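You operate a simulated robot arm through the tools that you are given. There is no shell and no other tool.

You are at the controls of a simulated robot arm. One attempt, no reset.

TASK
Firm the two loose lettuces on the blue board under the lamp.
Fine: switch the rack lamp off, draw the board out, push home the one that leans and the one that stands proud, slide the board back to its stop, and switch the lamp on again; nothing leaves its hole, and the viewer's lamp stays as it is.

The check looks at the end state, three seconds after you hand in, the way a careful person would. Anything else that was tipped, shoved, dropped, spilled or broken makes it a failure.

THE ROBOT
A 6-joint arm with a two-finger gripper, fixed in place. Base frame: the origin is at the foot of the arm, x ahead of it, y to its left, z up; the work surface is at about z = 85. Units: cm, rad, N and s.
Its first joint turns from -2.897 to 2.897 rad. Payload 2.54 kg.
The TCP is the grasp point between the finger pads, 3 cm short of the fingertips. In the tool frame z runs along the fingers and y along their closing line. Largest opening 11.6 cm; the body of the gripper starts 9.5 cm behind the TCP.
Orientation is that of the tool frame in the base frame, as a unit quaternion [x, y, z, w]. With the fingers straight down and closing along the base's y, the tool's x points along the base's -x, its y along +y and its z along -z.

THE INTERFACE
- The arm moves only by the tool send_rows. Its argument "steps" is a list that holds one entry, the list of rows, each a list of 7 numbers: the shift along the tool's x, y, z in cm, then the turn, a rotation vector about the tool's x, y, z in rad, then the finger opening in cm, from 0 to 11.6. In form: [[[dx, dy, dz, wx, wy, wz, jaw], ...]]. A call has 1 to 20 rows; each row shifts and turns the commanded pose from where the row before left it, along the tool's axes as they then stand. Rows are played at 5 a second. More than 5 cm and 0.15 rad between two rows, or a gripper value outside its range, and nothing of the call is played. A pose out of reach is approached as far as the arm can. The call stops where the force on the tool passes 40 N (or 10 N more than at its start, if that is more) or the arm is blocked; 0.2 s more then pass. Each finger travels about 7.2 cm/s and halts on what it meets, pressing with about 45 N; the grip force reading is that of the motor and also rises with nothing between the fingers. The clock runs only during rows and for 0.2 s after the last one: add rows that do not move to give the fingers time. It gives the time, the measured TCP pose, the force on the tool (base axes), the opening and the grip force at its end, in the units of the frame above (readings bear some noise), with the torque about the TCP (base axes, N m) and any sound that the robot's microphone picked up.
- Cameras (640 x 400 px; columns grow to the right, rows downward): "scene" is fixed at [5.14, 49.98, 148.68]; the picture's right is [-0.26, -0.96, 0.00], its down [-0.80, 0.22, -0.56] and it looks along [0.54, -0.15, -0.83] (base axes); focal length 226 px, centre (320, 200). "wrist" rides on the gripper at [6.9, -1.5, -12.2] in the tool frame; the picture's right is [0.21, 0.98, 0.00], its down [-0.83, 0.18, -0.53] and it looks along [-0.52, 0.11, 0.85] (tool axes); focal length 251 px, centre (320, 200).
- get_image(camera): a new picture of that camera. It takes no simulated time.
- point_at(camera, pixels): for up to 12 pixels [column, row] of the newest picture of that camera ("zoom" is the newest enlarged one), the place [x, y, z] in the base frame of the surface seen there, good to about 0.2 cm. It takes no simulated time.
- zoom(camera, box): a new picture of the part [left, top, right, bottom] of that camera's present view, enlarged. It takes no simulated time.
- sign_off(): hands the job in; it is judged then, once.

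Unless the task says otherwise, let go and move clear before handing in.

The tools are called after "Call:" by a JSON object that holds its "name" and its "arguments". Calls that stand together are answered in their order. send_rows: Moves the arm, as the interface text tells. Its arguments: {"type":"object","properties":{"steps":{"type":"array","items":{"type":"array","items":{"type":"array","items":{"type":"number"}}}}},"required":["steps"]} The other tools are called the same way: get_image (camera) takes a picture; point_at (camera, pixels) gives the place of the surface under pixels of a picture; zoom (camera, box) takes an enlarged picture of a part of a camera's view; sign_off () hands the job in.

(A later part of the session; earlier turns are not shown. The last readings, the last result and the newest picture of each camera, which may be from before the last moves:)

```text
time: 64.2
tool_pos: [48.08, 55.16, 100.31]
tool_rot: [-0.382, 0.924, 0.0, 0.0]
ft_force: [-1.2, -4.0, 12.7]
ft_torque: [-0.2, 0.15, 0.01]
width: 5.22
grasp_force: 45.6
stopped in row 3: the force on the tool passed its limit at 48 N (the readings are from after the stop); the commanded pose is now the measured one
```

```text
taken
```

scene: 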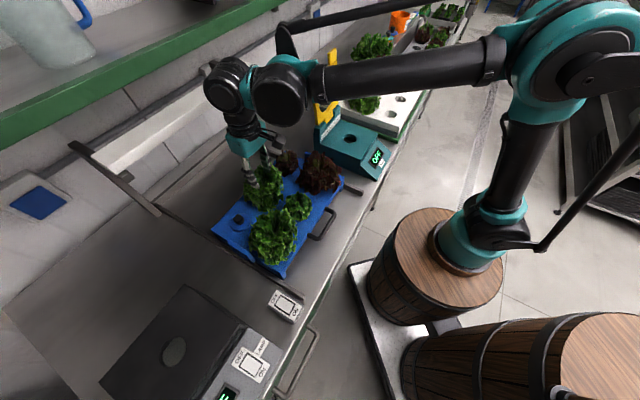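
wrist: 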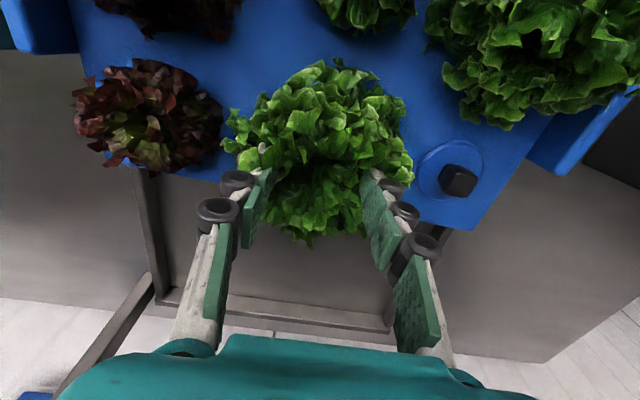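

At tip z=97.3 the force spiked to 48 N and the fingers were wedged apart to 5.2, so there is a solid core inside the crown. I'll back straight up and look at what A did.

Call:
{"name": "send_rows", "arguments": {"steps": [[[0, 0, -0.5, 0, 0, 0, 5.2], [0, 0, -1, 0, 0, 0, 5.2], [0, 0, -2, 0, 0, 0, 5.2], [0, 0, -3, 0, 0, 0, 5.2], [0, 0, -4, 0, 0, 0, 5.2], [0, 0, 0, 0, 0, 0, 5.2]]]}}

Call:
{"name": "get_image", "arguments": {"camera": "wrist"}}

Call:
{"name": "zoom", "arguments": {"camera": "scene", "box": [200, 130, 350, 275]}}

```text
time: 65.6
tool_pos: [48.53, 55.03, 111.14]
tool_rot: [-0.383, 0.924, 0.001, 0.002]
ft_force: [-0.6, -0.5, -0.2]
ft_torque: [0.0, 0.01, 0.0]
width: 5.17
grasp_force: 0.0
```

```text
taken
```

wrist: 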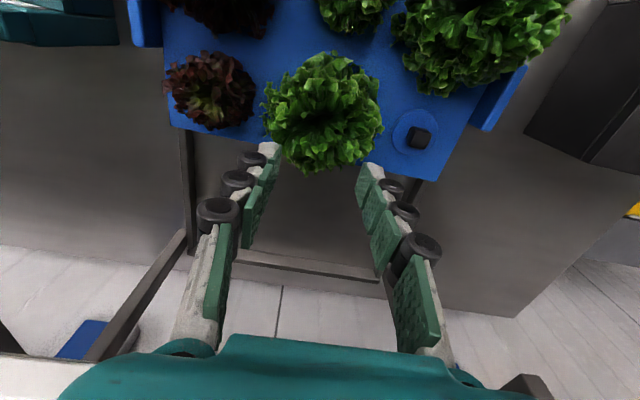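

```text
2.76 times, centred on (275, 202) of scene
```

zoom: 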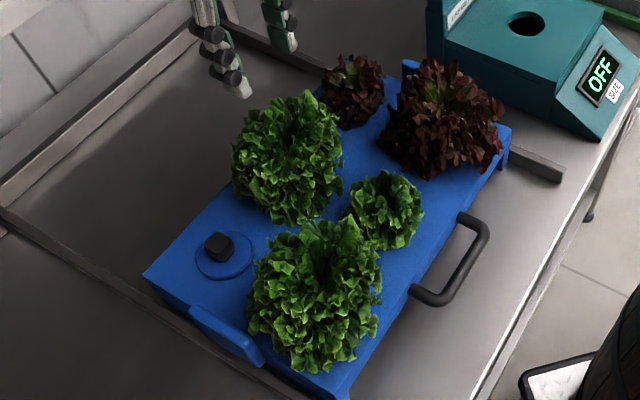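

A still stands straight. I'll go back to the front and look low at its collar to see whether that press seated it.

Call:
{"name": "send_rows", "arguments": {"steps": [[[4, -0.8, 0, 0, 0, 0, 8], [4.3, -0.8, 0, 0, 0, 0, 11.6], [4.3, -0.8, 0, 0, 0, 0, 11.6], [4.3, -0.8, 0, 0, 0, 0, 11.6], [4.3, -0.8, 0, 0, 0, 0, 11.6], [3, 0, 0, 0, -0.12, 0, 11.6], [0, 0, 0, 0, -0.12, 0, 11.6], [0, 0, 0, 0, -0.12, 0, 11.6], [0, 0, 0, 0, -0.12, 0, 11.6], [0, 0, 0, 0, -0.12, 0, 11.6], [1.5, 0, 2, 0, 0, 0, 11.6], [1.5, 0, 2, 0, 0, 0, 11.6], [0, 0, 0, 0, 0, 0, 11.6]]]}}

Call:
{"name": "get_image", "arguments": {"camera": "wrist"}}

```text
time: 68.4
tool_pos: [33.57, 35.15, 105.74]
tool_rot: [-0.365, 0.882, 0.114, 0.274]
ft_force: [-0.8, -1.3, -0.2]
ft_torque: [-0.02, 0.03, -0.01]
width: 11.59
grasp_force: 0.1
```

```text
taken
```

wrist: 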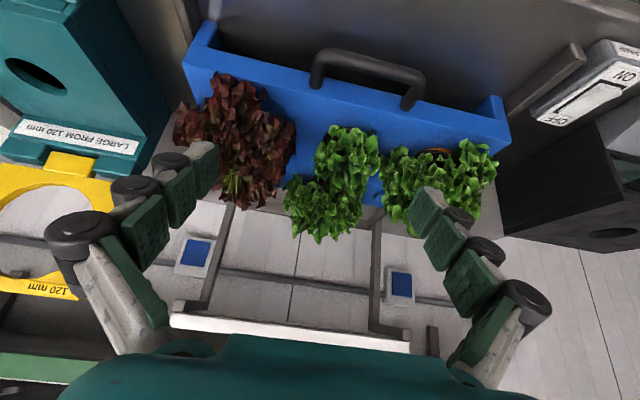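

Call:
{"name": "zoom", "arguments": {"camera": "wrist", "box": [270, 110, 400, 230]}}

Call:
{"name": "zoom", "arguments": {"camera": "wrist", "box": [380, 130, 500, 220]}}

```text
3.33 times, centred on (335, 170) of wrist
```

zoom: 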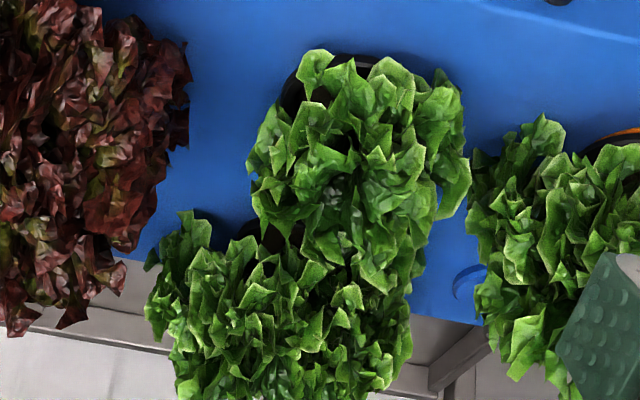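

```text
4.44 times, centred on (440, 175) of wrist
```

zoom: 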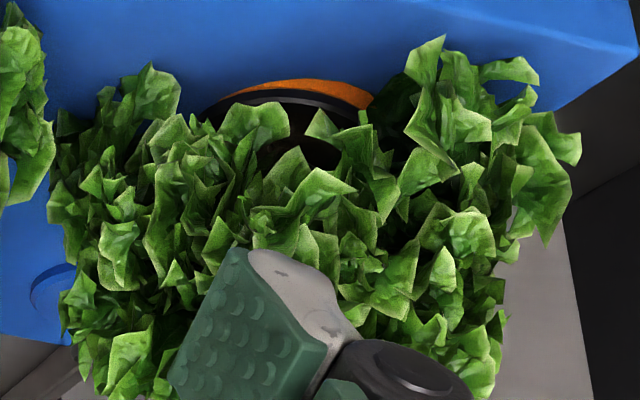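

A's orange band is gone; only a black edge shows near zoom (245,225), so the press seated it. I'll confirm more closely with measurements.

Call:
{"name": "zoom", "arguments": {"camera": "wrist", "box": [285, 160, 345, 205]}}

Call:
{"name": "point_at", "arguments": {"camera": "zoom", "pixels": [[265, 190], [290, 200], [240, 210], [230, 195], [260, 175], [300, 185], [250, 230], [225, 225]]}}

```text
8.89 times, centred on (315, 182) of wrist
```

zoom: 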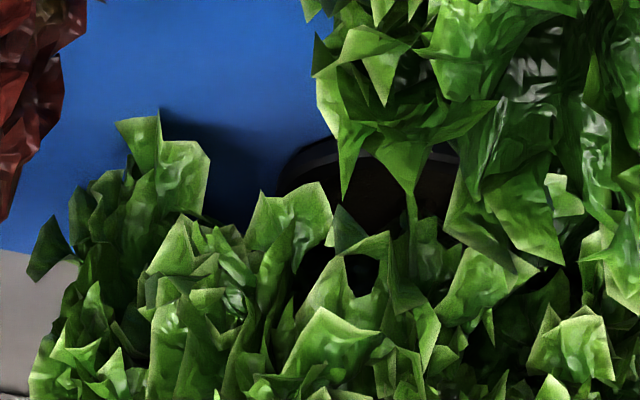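

```text
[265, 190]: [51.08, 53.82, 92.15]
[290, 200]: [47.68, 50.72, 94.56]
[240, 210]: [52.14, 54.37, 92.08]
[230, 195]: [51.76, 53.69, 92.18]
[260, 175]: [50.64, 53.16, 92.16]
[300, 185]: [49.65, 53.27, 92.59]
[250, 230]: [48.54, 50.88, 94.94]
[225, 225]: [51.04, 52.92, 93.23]
```

A's rim now reads z about 92.6 with no orange, the same as the seated ones, so A is home. Now for B. I'll straighten up and hover over B's hole (u 61.4, v -17.1) with the same 4.6 opening, so the fingers cup the core and centre it while pressing.

Call:
{"name": "send_rows", "arguments": {"steps": [[[-1.7, 0, -2.5, 0, 0, 0, 11.6], [-1.7, 0, -2.5, 0, 0, 0, 11.6], [0, 0, 0, 0, 0.15, 0, 10], [0, 0, 0, 0, 0.15, 0, 8], [0, 0, 0, 0, 0.15, 0, 6], [0, 0, 0, 0, 0.15, 0, 4.6], [-2.6, 3.2, 0, 0, 0, 0, 4.6], [-2.6, 3.2, 0, 0, 0, 0, 4.6], [-2.6, 3.2, 0, 0, 0, 0, 4.6], [-2.6, 3.2, 0, 0, 0, 0, 4.6], [-2.4, 3.2, 0, 0, 0, 0, 4.6], [0, 0, 0, 0, 0, 0, 4.6], [0, 0, 0, 0, 0, 0, 4.6]]]}}

Call:
{"name": "get_image", "arguments": {"camera": "wrist"}}

Call:
{"name": "get_image", "arguments": {"camera": "scene"}}

```text
time: 71.2
tool_pos: [31.56, 55.59, 111.99]
tool_rot: [-0.383, 0.924, 0.0, 0.002]
ft_force: [-0.1, -0.1, -0.6]
ft_torque: [-0.01, 0.0, 0.04]
width: 4.59
grasp_force: 0.2
```

```text
taken
```

wrist: 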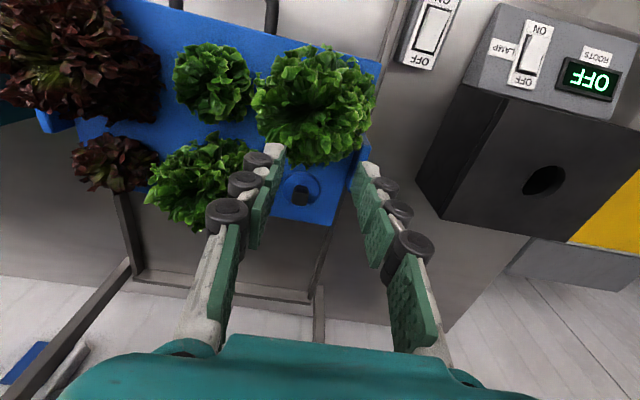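

```text
taken
```

scene: 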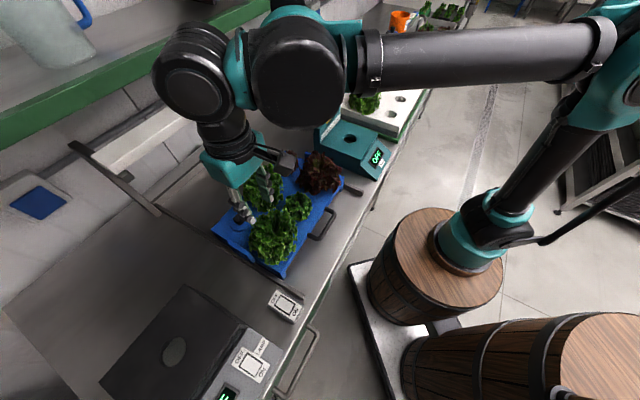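

Hovering over B at u=61.6, v=-17.0. I'll look at B's rosette from above before going down.

Call:
{"name": "zoom", "arguments": {"camera": "wrist", "box": [240, 30, 390, 180]}}

Call:
{"name": "point_at", "arguments": {"camera": "zoom", "pixels": [[320, 60], [320, 120], [320, 180], [320, 240], [240, 180], [400, 180], [300, 200], [340, 200], [180, 160], [470, 200], [280, 340], [430, 300]]}}

```text
2.67 times, centred on (315, 105) of wrist
```

zoom: 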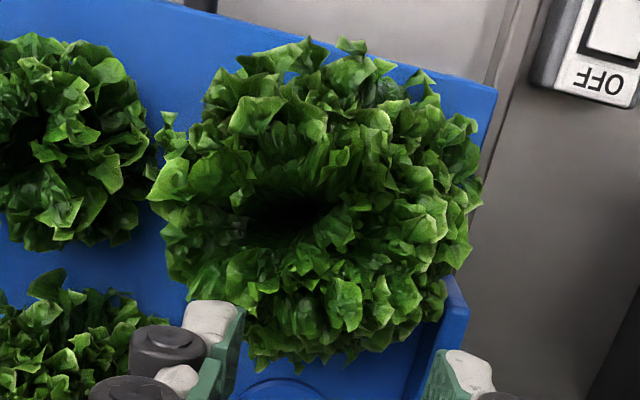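

```text
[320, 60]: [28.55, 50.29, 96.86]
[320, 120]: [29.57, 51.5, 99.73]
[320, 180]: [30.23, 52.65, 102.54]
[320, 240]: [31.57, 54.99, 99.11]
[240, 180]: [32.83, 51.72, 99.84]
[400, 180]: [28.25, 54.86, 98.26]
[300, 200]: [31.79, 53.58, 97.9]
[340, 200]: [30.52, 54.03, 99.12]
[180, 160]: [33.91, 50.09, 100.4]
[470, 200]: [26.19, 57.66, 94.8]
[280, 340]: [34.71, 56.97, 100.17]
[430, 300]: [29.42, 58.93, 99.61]
```

B's heart (dark hollow at zoom (290,215)) is at u 60.4, v -15.4, z 98, about 2 cm off the hole axis toward right-front, which matches a lean of about 19°. I'll turn the fingers 0.6 rad so they close along the lean direction, centred on the hole, then come down to just above the crown.

Call:
{"name": "send_rows", "arguments": {"steps": [[[0, 0, 0, 0, 0, 0.12, 4.6], [0, 0, 0, 0, 0, 0.12, 4.6], [0, 0, 0, 0, 0, 0.12, 4.6], [0, 0, 0, 0, 0, 0.12, 4.6], [0, 0, 0, 0, 0, 0.12, 4.6], [0, 0, 2, 0, 0, 0, 4.6], [0, 0, 2, 0, 0, 0, 4.6], [0, 0, 2, 0, 0, 0, 4.6], [0, 0, 1.5, 0, 0, 0, 4.6], [0, 0, 0, 0, 0, 0, 4.6], [0, 0, 0, 0, 0, 0, 4.6]]]}}

Call:
{"name": "get_image", "arguments": {"camera": "wrist"}}

Call:
{"name": "zoom", "arguments": {"camera": "scene", "box": [200, 150, 340, 290]}}

```text
time: 73.6
tool_pos: [31.35, 55.38, 104.31]
tool_rot: [-0.093, 0.996, 0.002, 0.002]
ft_force: [-0.6, 0.3, -0.8]
ft_torque: [0.03, -0.02, 0.01]
width: 4.59
grasp_force: 0.1
```

```text
taken
```

wrist: 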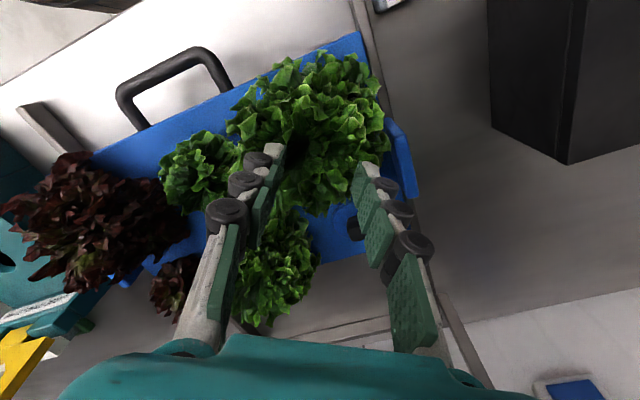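

```text
2.86 times, centred on (270, 220) of scene
```

zoom: 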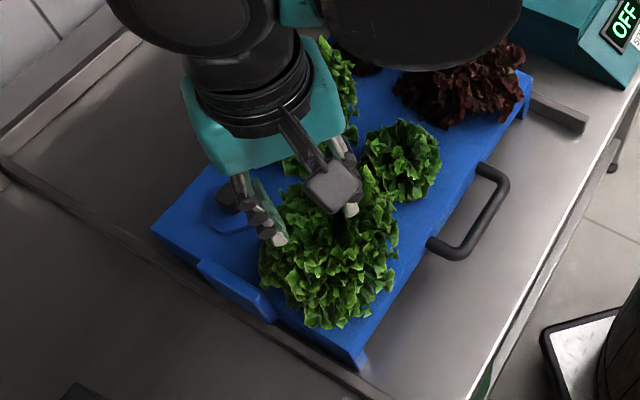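

Aligned with the lean, tips at about z=101.3. Now a slow descent to feel for the core.

Call:
{"name": "send_rows", "arguments": {"steps": [[[0, 0, 0.3, 0, 0, 0, 4.6], [0, 0, 0.3, 0, 0, 0, 4.6], [0, 0, 0.3, 0, 0, 0, 4.6], [0, 0, 0.3, 0, 0, 0, 4.6], [0, 0, 0.3, 0, 0, 0, 4.6], [0, 0, 0.3, 0, 0, 0, 4.6], [0, 0, 0.3, 0, 0, 0, 4.6], [0, 0, 0, 0, 0, 0, 4.6]]]}}

```text
time: 75.4
tool_pos: [31.69, 55.55, 102.12]
tool_rot: [-0.092, 0.996, 0.001, 0.002]
ft_force: [0.5, 0.1, -0.1]
ft_torque: [-0.01, -0.03, 0.01]
width: 4.59
grasp_force: 0.2
```

Call:
{"name": "send_rows", "arguments": {"steps": [[[0, 0, 0.2, 0, 0, 0, 4.6], [0, 0, 0.2, 0, 0, 0, 4.6], [0, 0, 0.2, 0, 0, 0, 4.6], [0, 0, 0.2, 0, 0, 0, 4.6], [0, 0, 0, 0, 0, 0, 4.6]]]}}

```text
time: 76.6
tool_pos: [31.59, 55.47, 101.38]
tool_rot: [-0.092, 0.996, 0.0, 0.001]
ft_force: [0.0, -1.2, 0.6]
ft_torque: [-0.01, 0.01, 0.02]
width: 4.71
grasp_force: 0.7
```

The opening crept to 4.71, so contact with the core is just starting at tip z=98.4. I'll press on in 0.15 cm steps.

Call:
{"name": "send_rows", "arguments": {"steps": [[[0, 0, 0.15, 0, 0, 0, 4.6], [0, 0, 0.15, 0, 0, 0, 4.6], [0, 0, 0.15, 0, 0, 0, 4.6], [0, 0, 0.15, 0, 0, 0, 4.6], [0, 0, 0, 0, 0, 0, 4.6]]]}}

Call:
{"name": "get_image", "arguments": {"camera": "wrist"}}

```text
time: 77.8
tool_pos: [31.66, 55.46, 100.68]
tool_rot: [-0.093, 0.996, 0.001, 0.001]
ft_force: [-2.2, -0.6, 7.8]
ft_torque: [-0.07, 0.07, 0.0]
width: 4.84
grasp_force: 38.5
```

```text
taken
```

wrist: 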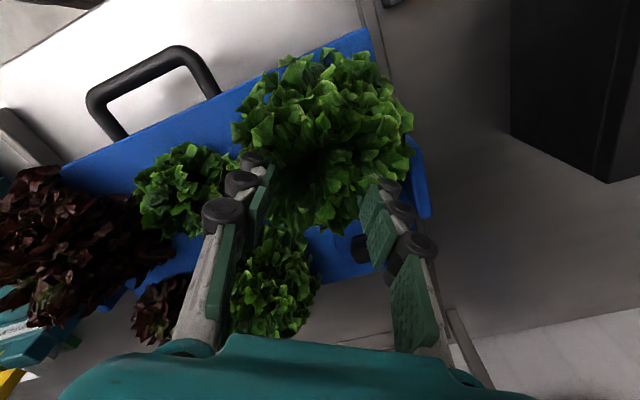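

B's crown has swung in between the fingers (now spanning 235-412), so it is coming upright. Force is only 7.8 N, so I'll keep pressing.

Call:
{"name": "send_rows", "arguments": {"steps": [[[0, 0, 0.15, 0, 0, 0, 4.6], [0, 0, 0.15, 0, 0, 0, 4.6], [0, 0, 0.15, 0, 0, 0, 4.6], [0, 0, 0, 0, 0, 0, 4.6]]]}}

Call:
{"name": "get_image", "arguments": {"camera": "wrist"}}

```text
time: 78.3
tool_pos: [31.6, 55.37, 100.7]
tool_rot: [-0.092, 0.996, 0.001, 0.001]
ft_force: [-2.0, -4.5, 15.7]
ft_torque: [-0.19, 0.15, -0.02]
width: 4.79
grasp_force: 45.4
stopped in row 2: the force on the tool passed its limit at 46 N (the readings are from after the stop); the commanded pose is now the measured one
```

```text
taken
```

wrist: 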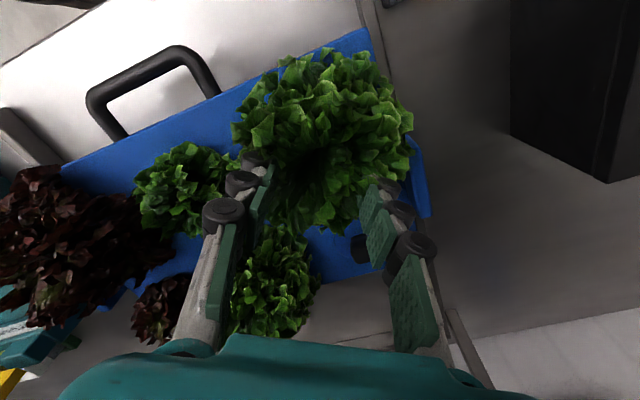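

The force reached 46 N at tip z=97.7, about where A bottomed out. I'll open the fingers first so they don't drag B upward, then lift away.

Call:
{"name": "send_rows", "arguments": {"steps": [[[0, 0, 0, 0, 0, 0, 5.6], [0, 0, 0, 0, 0, 0, 6.6], [0, 0, 0, 0, 0, 0, 7], [0, 0, -0.5, 0, 0, 0, 7], [0, 0, -1.5, 0, 0, 0, 7], [0, 0, -3, 0, 0, 0, 7], [0, 0, -4, 0, 0, 0, 7], [0, 0, -2, 0, 0, 0, 7], [0, 0, 0, 0, 0, 0, 7]]]}}

Call:
{"name": "get_image", "arguments": {"camera": "wrist"}}

Call:
{"name": "zoom", "arguments": {"camera": "wrist", "box": [200, 20, 400, 190]}}

```text
time: 80.3
tool_pos: [31.47, 55.29, 111.9]
tool_rot: [-0.092, 0.996, 0.001, 0.002]
ft_force: [-1.1, -0.2, 0.4]
ft_torque: [0.03, 0.0, -0.01]
width: 7.01
grasp_force: 0.2
```

```text
taken
```

wrist: 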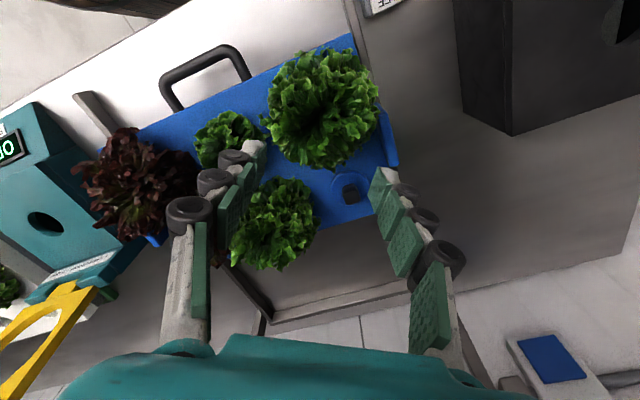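

```text
2.35 times, centred on (300, 105) of wrist
```

zoom: 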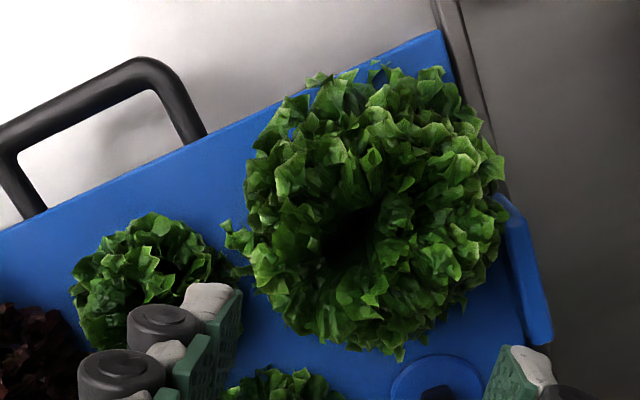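

B's rosette now looks centred. I'll go to the low front view and check both collars.

Call:
{"name": "send_rows", "arguments": {"steps": [[[0, 0, 0, 0, 0, -0.12, 9], [0, 0, 0, 0, 0, -0.12, 11.6], [0, 0, 0, 0, 0, -0.12, 11.6], [0, 0, 0, 0, 0, -0.12, 11.6], [0, 0, 0, 0, 0, -0.12, 11.6], [4.3, -1.3, 0, 0, 0, 0, 11.6], [4.3, -1.3, 0, 0, 0, 0, 11.6], [4.3, -1.3, 0, 0, 0, 0, 11.6], [0, -1.3, 0, 0, -0.12, 0, 11.6], [0, 0, 0, 0, -0.12, 0, 11.6], [0, 0, 0, 0, -0.12, 0, 11.6], [0, 0, 0, 0, -0.12, 0, 11.6], [0, 0, 0, 0, -0.12, 0, 11.6], [1.5, 0, 2, 0, 0, 0, 11.6], [1.5, 0, 2, 0, 0, 0, 11.6], [0, 0, 0, 0, 0, 0, 11.6]]]}}

Call:
{"name": "get_image", "arguments": {"camera": "wrist"}}

Call:
{"name": "zoom", "arguments": {"camera": "wrist", "box": [200, 80, 420, 240]}}

```text
time: 83.7
tool_pos: [26.19, 42.4, 106.72]
tool_rot: [-0.366, 0.882, 0.113, 0.274]
ft_force: [0.0, -0.1, 0.1]
ft_torque: [-0.03, -0.01, 0.0]
width: 11.6
grasp_force: 0.1
```

```text
taken
```

wrist: 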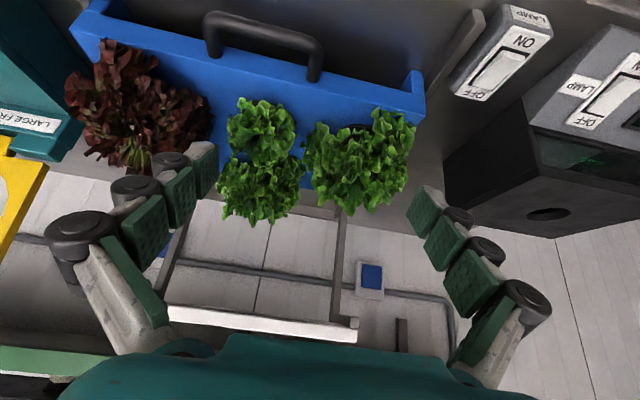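

```text
2.50 times, centred on (310, 160) of wrist
```

zoom: 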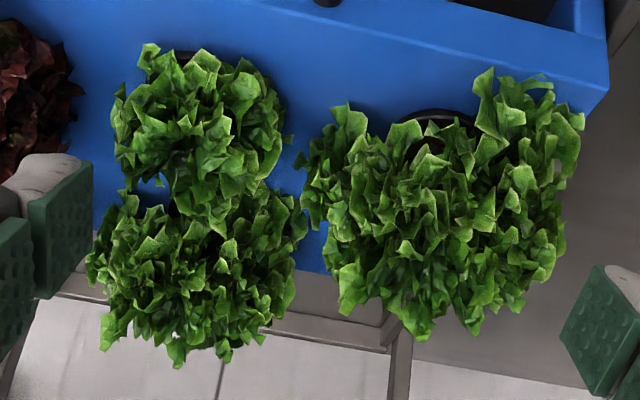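

No orange shows at either collar now; B's black rim lies at zoom (440,115). I'll take a closer look and measure.

Call:
{"name": "zoom", "arguments": {"camera": "wrist", "box": [320, 105, 410, 165]}}

Call:
{"name": "point_at", "arguments": {"camera": "zoom", "pixels": [[200, 160], [220, 145], [245, 135], [275, 133], [300, 137], [330, 140], [340, 155], [260, 120], [230, 180], [210, 130]]}}

Call:
{"name": "zoom", "arguments": {"camera": "wrist", "box": [210, 120, 310, 190]}}

```text
6.67 times, centred on (365, 135) of wrist
```

zoom: 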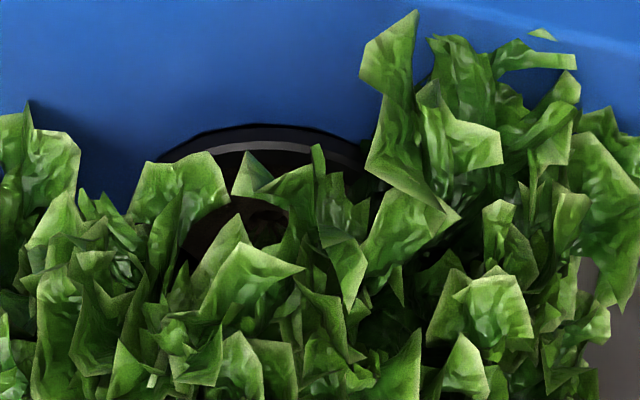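

```text
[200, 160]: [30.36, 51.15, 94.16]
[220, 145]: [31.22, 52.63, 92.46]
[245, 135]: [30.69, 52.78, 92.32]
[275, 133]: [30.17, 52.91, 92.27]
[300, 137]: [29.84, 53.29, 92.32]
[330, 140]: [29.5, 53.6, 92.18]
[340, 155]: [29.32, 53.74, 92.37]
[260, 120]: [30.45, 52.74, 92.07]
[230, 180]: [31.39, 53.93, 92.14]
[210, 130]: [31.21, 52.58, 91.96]
```

```text
5.71 times, centred on (260, 155) of wrist
```

zoom: 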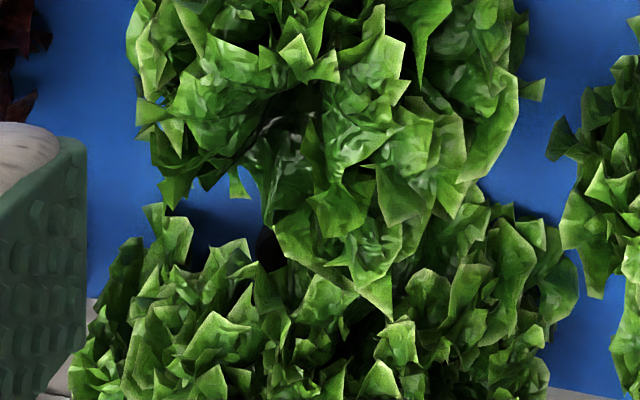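

B's rim is flush along its front (z about 92.3). To be sure there is no residual lean, I'll view both from the right-front, where their right sides are visible.

Call:
{"name": "send_rows", "arguments": {"steps": [[[0, -4.4, 0, 0, 0, 0, 11.6], [0, -4.4, 0, 0, 0, 0, 11.6], [0, -4.4, 0, 0, 0, 0, 11.6], [0, -4.4, 0, 0, 0, 0, 11.6], [0, -2, 0, -0.0706, 0, -0.103, 11.6], [0, -2, 0, -0.0706, 0, -0.103, 11.6], [0, 0, 0, -0.0706, 0, -0.103, 11.6], [0, 0, 0, -0.0706, 0, -0.103, 11.6], [0, 0, 0, 0, 0, 0, 11.6]]]}}

Call:
{"name": "get_image", "arguments": {"camera": "wrist"}}

Call:
{"name": "get_image", "arguments": {"camera": "scene"}}

```text
time: 85.7
tool_pos: [41.51, 27.39, 106.59]
tool_rot: [-0.572, 0.764, 0.178, 0.239]
ft_force: [0.0, -1.1, 0.2]
ft_torque: [0.01, 0.01, 0.0]
width: 11.6
grasp_force: 0.2
```

```text
taken
```

wrist: 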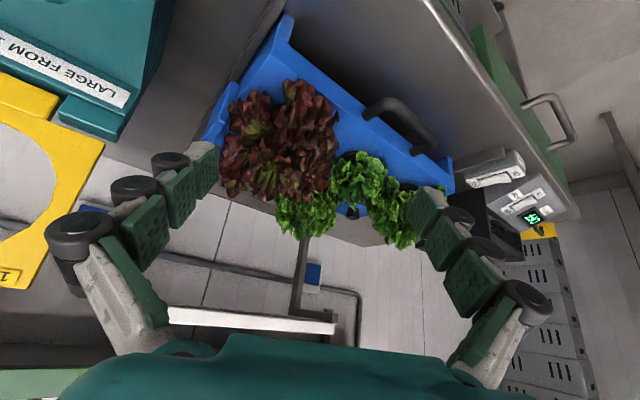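

```text
taken
```

scene: 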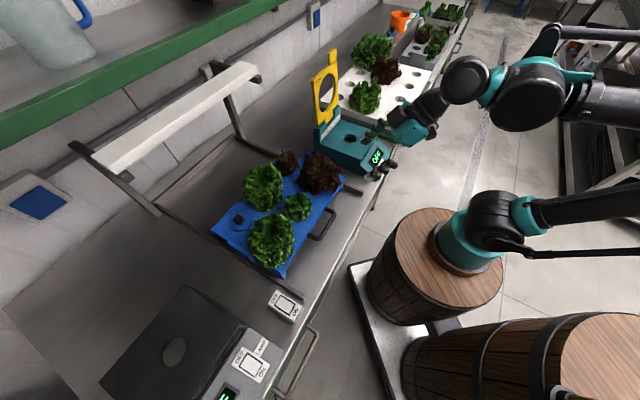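

Call:
{"name": "zoom", "arguments": {"camera": "wrist", "box": [260, 130, 460, 260]}}

Call:
{"name": "zoom", "arguments": {"camera": "wrist", "box": [350, 160, 450, 250]}}

Call:
{"name": "zoom", "arguments": {"camera": "scene", "box": [200, 130, 350, 275]}}

```text
3.08 times, centred on (360, 195) of wrist
```

zoom: 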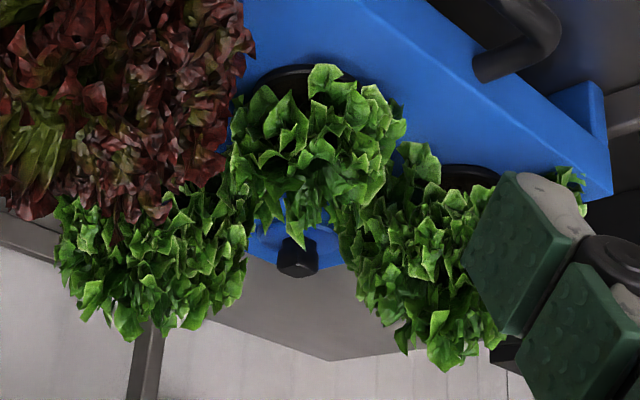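

```text
4.44 times, centred on (400, 205) of wrist
```

zoom: 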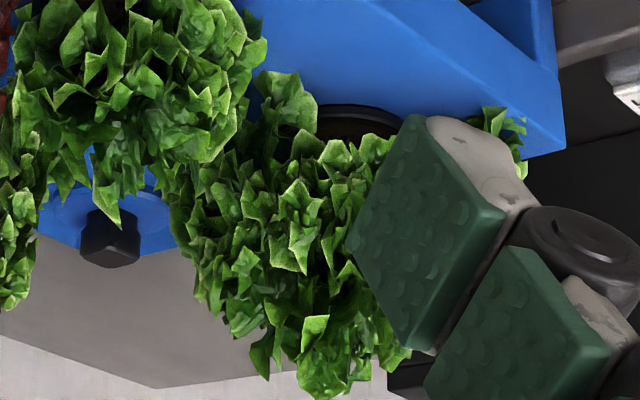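

```text
2.76 times, centred on (275, 202) of scene
```

zoom: 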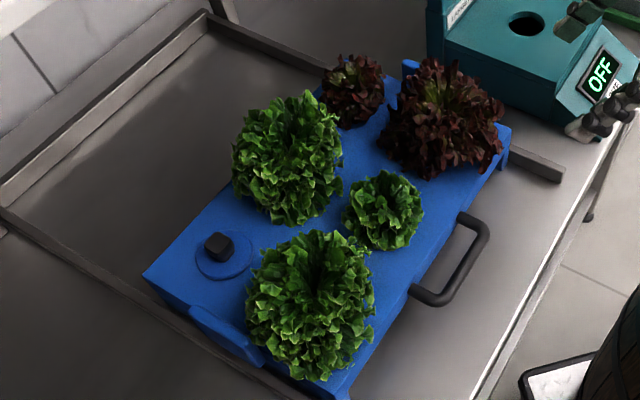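

From the right-front, B's and C's rims look alike, black and flush. I'll take one vertical look from above at the hearts of A, B and C to rule out a remaining lean in other directions.

Call:
{"name": "send_rows", "arguments": {"steps": [[[-1.7, 0, -2.5, 0, 0, 0, 11.6], [-1.7, 0, -2.5, 0, 0, 0, 11.6], [0, 0, 0, 0, 0.15, 0, 11.6], [0, 0, 0, 0, 0.15, 0, 11.6], [0, 0, 0, 0, 0.15, 0, 11.6], [0, 0, 0, 0, 0.15, 0, 11.6], [0, 0, 0, 0, 0, 0.125, 11.6], [0, 0, 0, 0, 0, 0.125, 11.6], [0, 0, 0, 0, 0, 0.125, 11.6], [0, 0, 0, 0, 0, 0.125, 11.6], [-2.26, 4.2, -0.4, 0, 0, 0, 11.6], [-2.26, 4.2, -0.4, 0, 0, 0, 11.6], [-2.26, 4.2, -0.4, 0, 0, 0, 11.6], [-2.26, 4.2, -0.4, 0, 0, 0, 11.6], [-2.26, 4.2, -0.4, 0, 0, 0, 11.6], [0, 0, 0, 0, 0, 0, 11.6], [0, 0, 0, 0, 0, 0, 11.6]]]}}

Call:
{"name": "get_image", "arguments": {"camera": "wrist"}}

Call:
{"name": "zoom", "arguments": {"camera": "wrist", "box": [210, 40, 430, 210]}}

```text
time: 89.3
tool_pos: [34.38, 50.12, 114.77]
tool_rot: [-0.383, 0.924, 0.001, 0.002]
ft_force: [-0.4, 0.0, 0.1]
ft_torque: [-0.02, 0.0, -0.03]
width: 11.61
grasp_force: 0.0
```

```text
taken
```

wrist: 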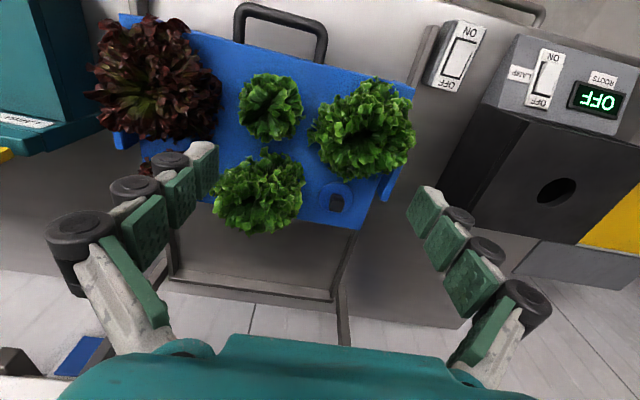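

```text
2.35 times, centred on (320, 125) of wrist
```

zoom: 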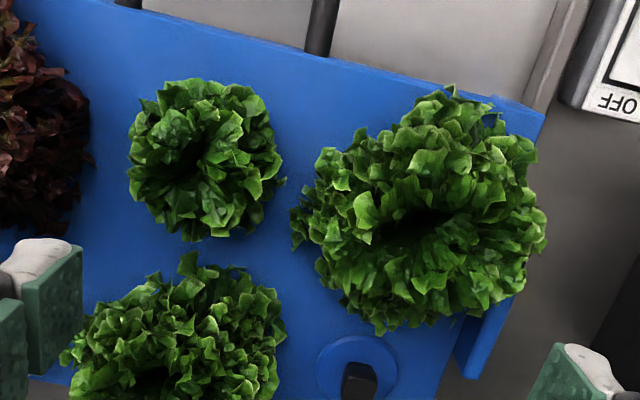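

B's and C's hearts sit over their holes. A's heart is cut off at the bottom of the view, so I'll shift inward to look at A the same way.

Call:
{"name": "send_rows", "arguments": {"steps": [[[-3.5, -1.5, 0, 0, 0, 0, 11.6], [-3.5, -1.5, 0, 0, 0, 0, 11.6], [-3, -1.5, 0, 0, 0, 0, 11.6], [0, 0, 0, 0, 0, 0, 11.6], [0, 0, 0, 0, 0, 0, 11.6]]]}}

Call:
{"name": "get_image", "arguments": {"camera": "wrist"}}

Call:
{"name": "zoom", "arguments": {"camera": "wrist", "box": [220, 50, 420, 200]}}

```text
time: 90.5
tool_pos: [44.96, 54.25, 115.12]
tool_rot: [-0.383, 0.924, 0.0, 0.001]
ft_force: [-0.1, 0.1, -0.3]
ft_torque: [0.0, 0.02, 0.0]
width: 11.61
grasp_force: 0.0
```

```text
taken
```

wrist: 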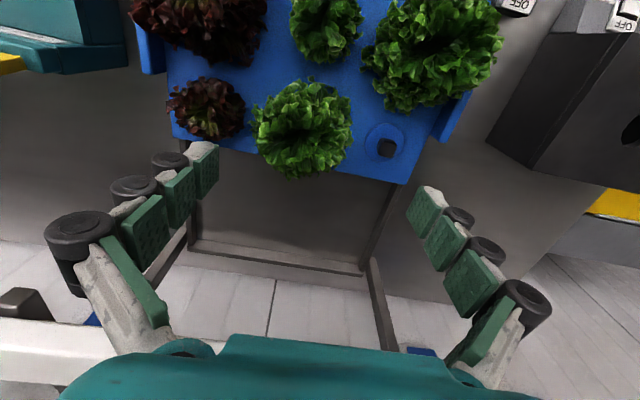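

```text
2.67 times, centred on (320, 125) of wrist
```

zoom: 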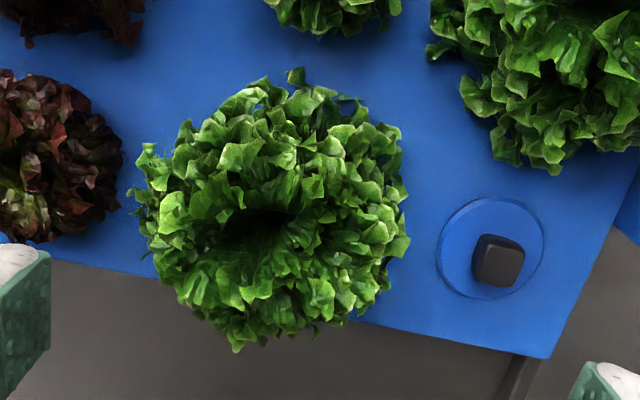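

A's heart is where it was relative to the hole before pressing (allowing for the mesh's own offset), so A is upright. I'll take a quick close zoom of A's left/back edge for any orange.

Call:
{"name": "zoom", "arguments": {"camera": "wrist", "box": [250, 75, 360, 185]}}

Call:
{"name": "zoom", "arguments": {"camera": "wrist", "box": [355, 0, 510, 120]}}

```text
3.64 times, centred on (305, 130) of wrist
```

zoom: 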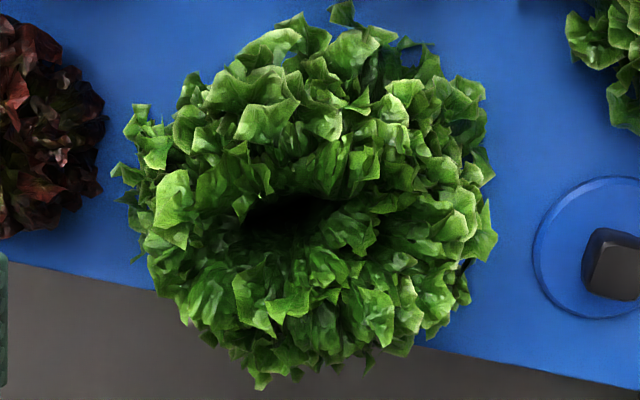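

```text
3.33 times, centred on (432, 60) of wrist
```

zoom: 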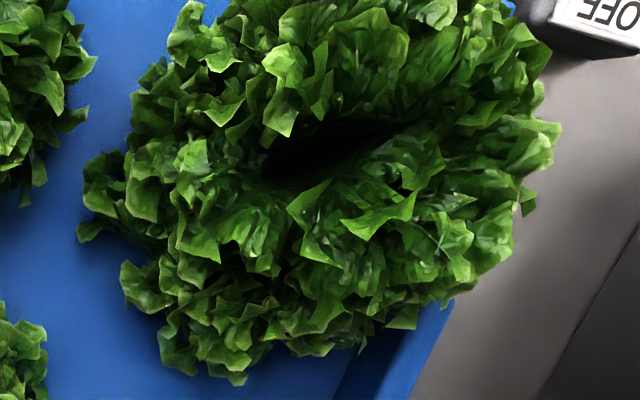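

Both loose heads are seated and upright, and nothing else has moved. Now I'll return to the handle orientation above the bar, ready to slide the board home.

Call:
{"name": "send_rows", "arguments": {"steps": [[[3.75, -0.34, 0, 0, 0, 0, 10], [3.75, -0.34, 0, 0, 0, 0, 8], [3.75, -0.34, 0, 0, 0, 0, 6], [3.75, -0.34, 0, 0, 0, 0, 4], [3.75, -0.34, 0, 0, 0, 0, 3], [0, 0, 0, 0, 0, 0.1428, 3], [0, 0, 0, 0, 0, 0.1428, 3], [0, 0, 0, 0, 0, 0.1428, 3], [0, 0, 0, 0, 0, 0.1428, 3], [0, 0, 0, 0, 0, 0.1428, 3], [0, 0, 0, 0, 0, 0.1428, 3], [0, 0, 0, 0, 0, 0.1428, 3], [0, 0, 0, 0, 0, 0.1428, 3], [0, 0, 0, 0, 0, 0.1428, 3], [0, 0, 0, 0, 0, 0.1428, 3], [0, 0, 0, 0, 0, 0.1428, 3], [0, 0, 4, 0, 0, 0, 3], [0, 0, 4, 0, 0, 0, 3], [0, 0, 0, 0, 0, 0, 3], [0, 0, 0, 0, 0, 0, 3]]]}}

Call:
{"name": "get_image", "arguments": {"camera": "wrist"}}

Call:
{"name": "get_image", "arguments": {"camera": "scene"}}

```text
time: 94.7
tool_pos: [32.75, 39.77, 106.73]
tool_rot: [0.383, 0.924, 0.001, 0.0]
ft_force: [-0.6, -0.4, 0.9]
ft_torque: [0.02, -0.02, 0.02]
width: 3.0
grasp_force: 0.1
```

```text
taken
```

wrist: 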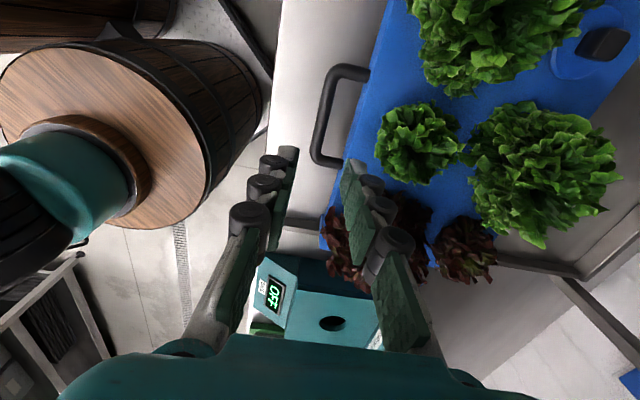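

```text
taken
```

scene: 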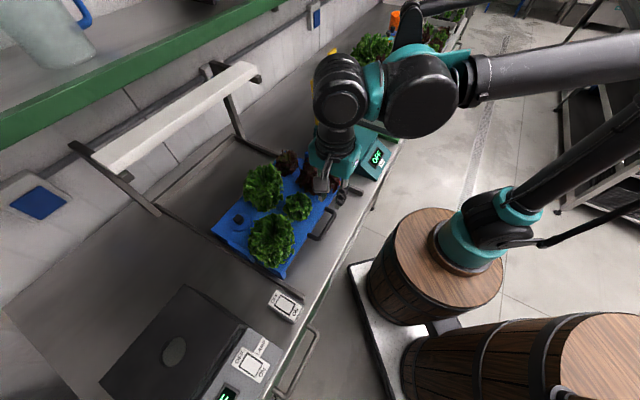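

The tool is lined up with the bar (u=51.3, v=-5.0). I'll descend around it and close lightly.

Call:
{"name": "send_rows", "arguments": {"steps": [[[0, 0, 4, 0, 0, 0, 3], [0, 0, 4, 0, 0, 0, 3], [0, 0, 3, 0, 0, 0, 3], [0, 0, 2, 0, 0, 0, 3], [0, 0, 1.6, 0, 0, 0, 3], [0, 0, 1.5, 0, 0, 0, 3], [0, 0, 0, 0, 0, 0, 3], [0, 0, 0, 0, 0, 0, 2.2], [0, 0, 0, 0, 0, 0, 1.8], [0, 0, 0, 0, 0, 0, 1.7], [0, 0, 0, 0, 0, 0, 1.7]]]}}

Call:
{"name": "get_image", "arguments": {"camera": "wrist"}}

```text
time: 97.1
tool_pos: [32.79, 39.43, 90.58]
tool_rot: [0.382, 0.924, 0.001, 0.001]
ft_force: [2.0, 1.5, 1.0]
ft_torque: [-0.01, 0.02, 0.07]
width: 1.89
grasp_force: 1.5
```

```text
taken
```

wrist: 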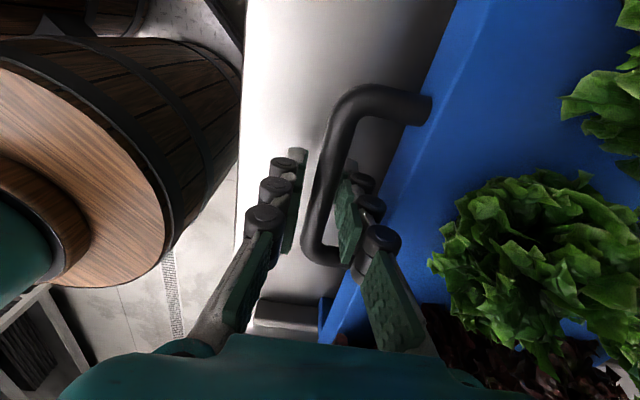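

The bar is caged at opening 1.89. I'll push the board inward gently, about 17 cm first.

Call:
{"name": "send_rows", "arguments": {"steps": [[[0, 0.3, 0, 0, 0, 0, 1.7], [0, 0.5, 0, 0, 0, 0, 1.7], [0, 0.8, 0, 0, 0, 0, 1.7], [0, 1, 0, 0, 0, 0, 1.7], [0, 1.1, 0, 0, 0, 0, 1.7], [0, 1.1, 0, 0, 0, 0, 1.7], [0, 1.1, 0, 0, 0, 0, 1.7], [0, 1.1, 0, 0, 0, 0, 1.7], [0, 1.1, 0, 0, 0, 0, 1.7], [0, 1.1, 0, 0, 0, 0, 1.7], [0, 1.1, 0, 0, 0, 0, 1.7], [0, 1.1, 0, 0, 0, 0, 1.7], [0, 1.1, 0, 0, 0, 0, 1.7], [0, 1.1, 0, 0, 0, 0, 1.7], [0, 1.1, 0, 0, 0, 0, 1.7], [0, 0.9, 0, 0, 0, 0, 1.7], [0, 0.6, 0, 0, 0, 0, 1.7], [0, 0.3, 0, 0, 0, 0, 1.7], [0, 0, 0, 0, 0, 0, 1.7]]]}}

Call:
{"name": "get_image", "arguments": {"camera": "scene"}}

```text
time: 101.1
tool_pos: [44.4, 51.4, 90.71]
tool_rot: [0.382, 0.924, 0.002, 0.001]
ft_force: [-2.2, -2.4, 1.3]
ft_torque: [-0.03, 0.01, -0.02]
width: 1.89
grasp_force: 0.9
```

```text
taken
```

scene: 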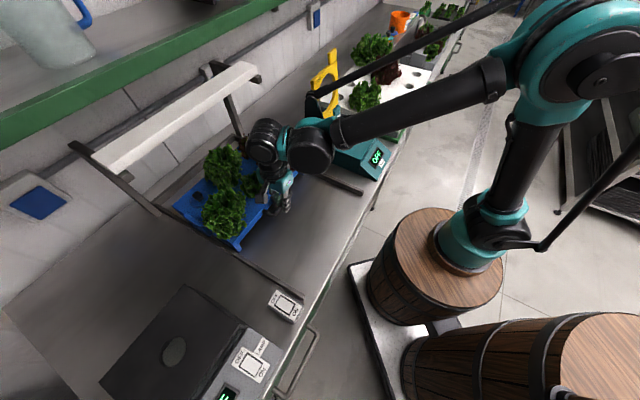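

The board follows with about 3 N of sliding force; TCP u=67.7 and home is about 76.5. I'll push another 7 cm, slowing down.

Call:
{"name": "send_rows", "arguments": {"steps": [[[0, 0.3, 0, 0, 0, 0, 1.7], [0, 0.6, 0, 0, 0, 0, 1.7], [0, 0.9, 0, 0, 0, 0, 1.7], [0, 1, 0, 0, 0, 0, 1.7], [0, 1, 0, 0, 0, 0, 1.7], [0, 1, 0, 0, 0, 0, 1.7], [0, 0.9, 0, 0, 0, 0, 1.7], [0, 0.6, 0, 0, 0, 0, 1.7], [0, 0.4, 0, 0, 0, 0, 1.7], [0, 0.3, 0, 0, 0, 0, 1.7], [0, 0, 0, 0, 0, 0, 1.7]]]}}

```text
time: 103.5
tool_pos: [49.35, 56.33, 90.63]
tool_rot: [0.382, 0.924, 0.001, 0.001]
ft_force: [-1.6, -1.9, 0.1]
ft_torque: [0.02, 0.0, 0.02]
width: 1.88
grasp_force: 1.3
```

Now u=74.7. The last 2 cm go in 0.2 cm steps, watching for the stop.

Call:
{"name": "send_rows", "arguments": {"steps": [[[0, 0.2, 0, 0, 0, 0, 1.7], [0, 0.2, 0, 0, 0, 0, 1.7], [0, 0.2, 0, 0, 0, 0, 1.7], [0, 0.2, 0, 0, 0, 0, 1.7], [0, 0.2, 0, 0, 0, 0, 1.7], [0, 0.2, 0, 0, 0, 0, 1.7], [0, 0.2, 0, 0, 0, 0, 1.7], [0, 0, 0, 0, 0, 0, 1.7]]]}}

```text
time: 105.3
tool_pos: [50.31, 57.36, 90.75]
tool_rot: [0.384, 0.924, 0.002, 0.001]
ft_force: [-2.9, -1.9, 2.7]
ft_torque: [-0.02, 0.01, -0.01]
width: 1.91
grasp_force: 1.4
```

Call:
{"name": "send_rows", "arguments": {"steps": [[[0, 0.15, 0, 0, 0, 0, 1.7], [0, 0.15, 0, 0, 0, 0, 1.7], [0, 0.15, 0, 0, 0, 0, 1.7], [0, 0.15, 0, 0, 0, 0, 1.7], [0, 0, 0, 0, 0, 0, 1.7]]]}}

```text
time: 106.5
tool_pos: [50.82, 57.74, 90.71]
tool_rot: [0.382, 0.924, 0.001, 0.001]
ft_force: [-1.9, -2.2, 1.6]
ft_torque: [0.03, 0.0, -0.02]
width: 1.88
grasp_force: 1.1
```

Now u=76.8 with force still only at sliding level. A few more small steps to find the stop.

Call:
{"name": "send_rows", "arguments": {"steps": [[[0, 0.12, 0, 0, 0, 0, 1.7], [0, 0.12, 0, 0, 0, 0, 1.7], [0, 0.12, 0, 0, 0, 0, 1.7], [0, 0, 0, 0, 0, 0, 1.7]]]}}

Call:
{"name": "get_image", "arguments": {"camera": "scene"}}

```text
time: 107.5
tool_pos: [51.06, 58.05, 90.75]
tool_rot: [0.383, 0.924, 0.001, 0.0]
ft_force: [-2.3, -1.5, 3.2]
ft_torque: [0.01, 0.03, -0.01]
width: 1.92
grasp_force: 1.4
```

```text
taken
```

scene: 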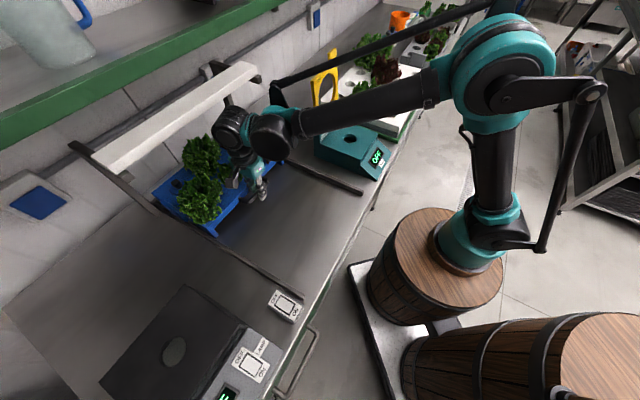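

Call:
{"name": "send_rows", "arguments": {"steps": [[[0, 0.1, 0, 0, 0, 0, 1.7], [0, 0.1, 0, 0, 0, 0, 1.7], [0, 0.1, 0, 0, 0, 0, 1.7], [0, 0, 0, 0, 0, 0, 1.7]]]}}

Call:
{"name": "get_image", "arguments": {"camera": "wrist"}}

```text
time: 108.5
tool_pos: [51.28, 58.25, 90.57]
tool_rot: [0.383, 0.924, 0.002, 0.0]
ft_force: [-3.8, -1.5, 2.8]
ft_torque: [-0.02, -0.03, -0.03]
width: 1.91
grasp_force: 1.1
```

```text
taken
```

wrist: 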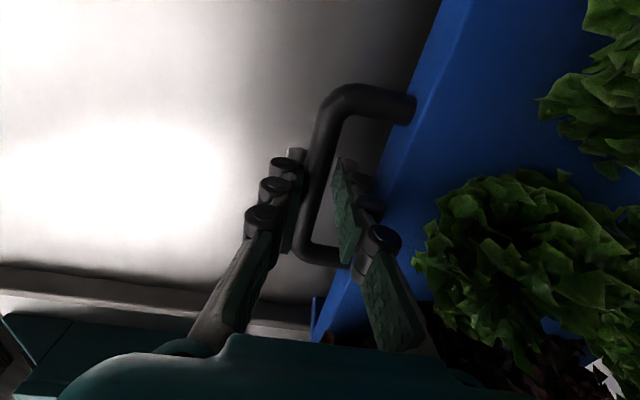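

Call:
{"name": "point_at", "arguments": {"camera": "wrist", "pixels": [[326, 130], [320, 155], [313, 185], [306, 215], [410, 112], [425, 90], [395, 150], [440, 60]]}}

Call:
{"name": "point_at", "arguments": {"camera": "scene", "pixels": [[214, 232], [218, 236], [210, 228], [165, 195], [155, 185], [175, 182], [230, 218]]}}

Call:
{"name": "zoom", "arguments": {"camera": "scene", "box": [140, 110, 300, 250]}}

```text
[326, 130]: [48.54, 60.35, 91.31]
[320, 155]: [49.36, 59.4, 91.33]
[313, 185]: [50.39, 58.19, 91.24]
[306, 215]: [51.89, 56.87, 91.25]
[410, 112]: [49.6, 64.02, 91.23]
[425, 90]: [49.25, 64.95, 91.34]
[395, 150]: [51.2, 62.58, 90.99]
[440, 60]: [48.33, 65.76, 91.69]
```

```text
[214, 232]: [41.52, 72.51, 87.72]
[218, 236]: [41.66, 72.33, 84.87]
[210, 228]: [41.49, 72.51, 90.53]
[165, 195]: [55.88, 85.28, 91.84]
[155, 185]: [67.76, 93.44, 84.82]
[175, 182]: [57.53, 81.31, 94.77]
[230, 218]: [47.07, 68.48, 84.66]
```

```text
2.86 times, centred on (220, 180) of scene
```

zoom: 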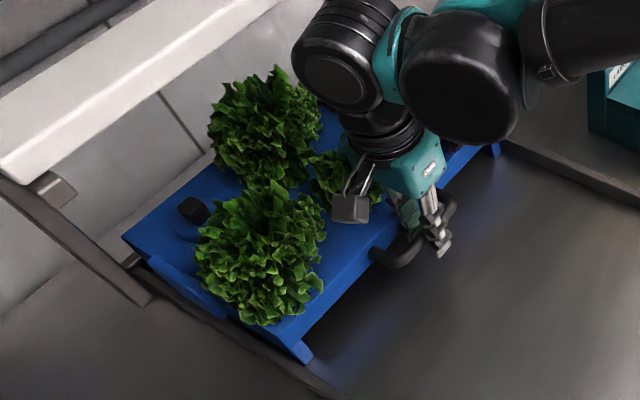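

The board's outline in the scene matches the starting picture within about 0.1 cm, e.g. (214,232) reads the same point. I'll press a bit more to feel the stop positively.

Call:
{"name": "send_rows", "arguments": {"steps": [[[0, 0.1, 0, 0, 0, 0, 1.7], [0, 0.1, 0, 0, 0, 0, 1.7], [0, 0, 0, 0, 0, 0, 1.7]]]}}

```text
time: 109.3
tool_pos: [51.51, 58.38, 90.81]
tool_rot: [0.383, 0.924, 0.002, 0.001]
ft_force: [-1.8, -4.0, -0.6]
ft_torque: [-0.01, 0.0, -0.02]
width: 1.98
grasp_force: 1.7
```

Call:
{"name": "send_rows", "arguments": {"steps": [[[0, 0.1, 0, 0, 0, 0, 1.7], [0, 0.1, 0, 0, 0, 0, 1.7], [0, 0.1, 0, 0, 0, 0, 1.7], [0, 0, 0, 0, 0, 0, 1.7]]]}}

Call:
{"name": "point_at", "arguments": {"camera": "scene", "pixels": [[214, 232], [210, 228], [206, 225], [218, 229], [222, 226]]}}

Call:
{"name": "zoom", "arguments": {"camera": "scene", "box": [140, 110, 300, 250]}}

```text
time: 110.3
tool_pos: [51.67, 58.54, 90.74]
tool_rot: [0.382, 0.924, 0.001, 0.0]
ft_force: [-3.6, -3.6, 3.8]
ft_torque: [-0.01, 0.05, 0.07]
width: 2.08
grasp_force: 2.5
```

```text
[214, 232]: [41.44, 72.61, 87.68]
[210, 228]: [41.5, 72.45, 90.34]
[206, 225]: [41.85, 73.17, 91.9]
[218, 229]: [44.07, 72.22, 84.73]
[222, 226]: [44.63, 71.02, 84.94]
```

```text
2.86 times, centred on (220, 180) of scene
```

zoom: 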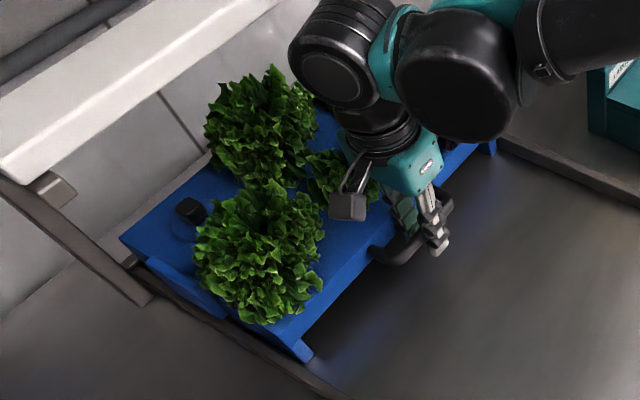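

The finger opening is giving a little as I push, and force has only reached 5 N. I'll look at the rear-left corner where the board meets the rail crossbar.

Call:
{"name": "zoom", "arguments": {"camera": "scene", "box": [125, 160, 205, 225]}}

Call:
{"name": "point_at", "arguments": {"camera": "zoom", "pixels": [[210, 215], [200, 205], [190, 205], [215, 240], [240, 190], [280, 165], [320, 130], [180, 230], [230, 260], [300, 140]]}}

```text
6.15 times, centred on (165, 192) of scene
```

zoom: 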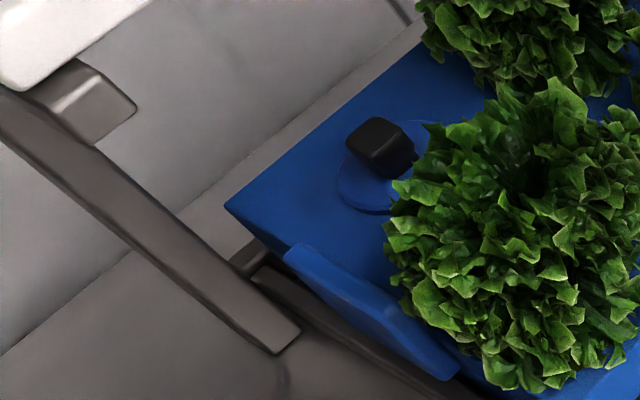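

```text
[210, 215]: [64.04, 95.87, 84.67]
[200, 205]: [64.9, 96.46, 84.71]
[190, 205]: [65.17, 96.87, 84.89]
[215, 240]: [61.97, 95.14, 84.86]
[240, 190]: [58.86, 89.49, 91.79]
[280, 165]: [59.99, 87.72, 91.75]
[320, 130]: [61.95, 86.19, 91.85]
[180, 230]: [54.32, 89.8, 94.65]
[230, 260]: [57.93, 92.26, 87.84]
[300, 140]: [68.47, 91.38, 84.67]
```

The board's rear edge reads u about 104.8 and the crossbar about 106.2, so there may still be a small gap. I'll tighten the fingers onto the bar for a stiffer push and feel forward again.

Call:
{"name": "send_rows", "arguments": {"steps": [[[0, 0, 0, 0, 0, 0, 1.5], [0, 0, 0, 0, 0, 0, 1.3], [0, 0, 0, 0, 0, 0, 1.2], [0, 0, 0, 0, 0, 0, 1.2]]]}}

```text
time: 111.3
tool_pos: [51.61, 58.48, 90.65]
tool_rot: [0.383, 0.924, 0.001, 0.001]
ft_force: [-8.9, -7.8, -2.4]
ft_torque: [0.0, -0.04, 0.15]
width: 1.99
grasp_force: 5.8
```

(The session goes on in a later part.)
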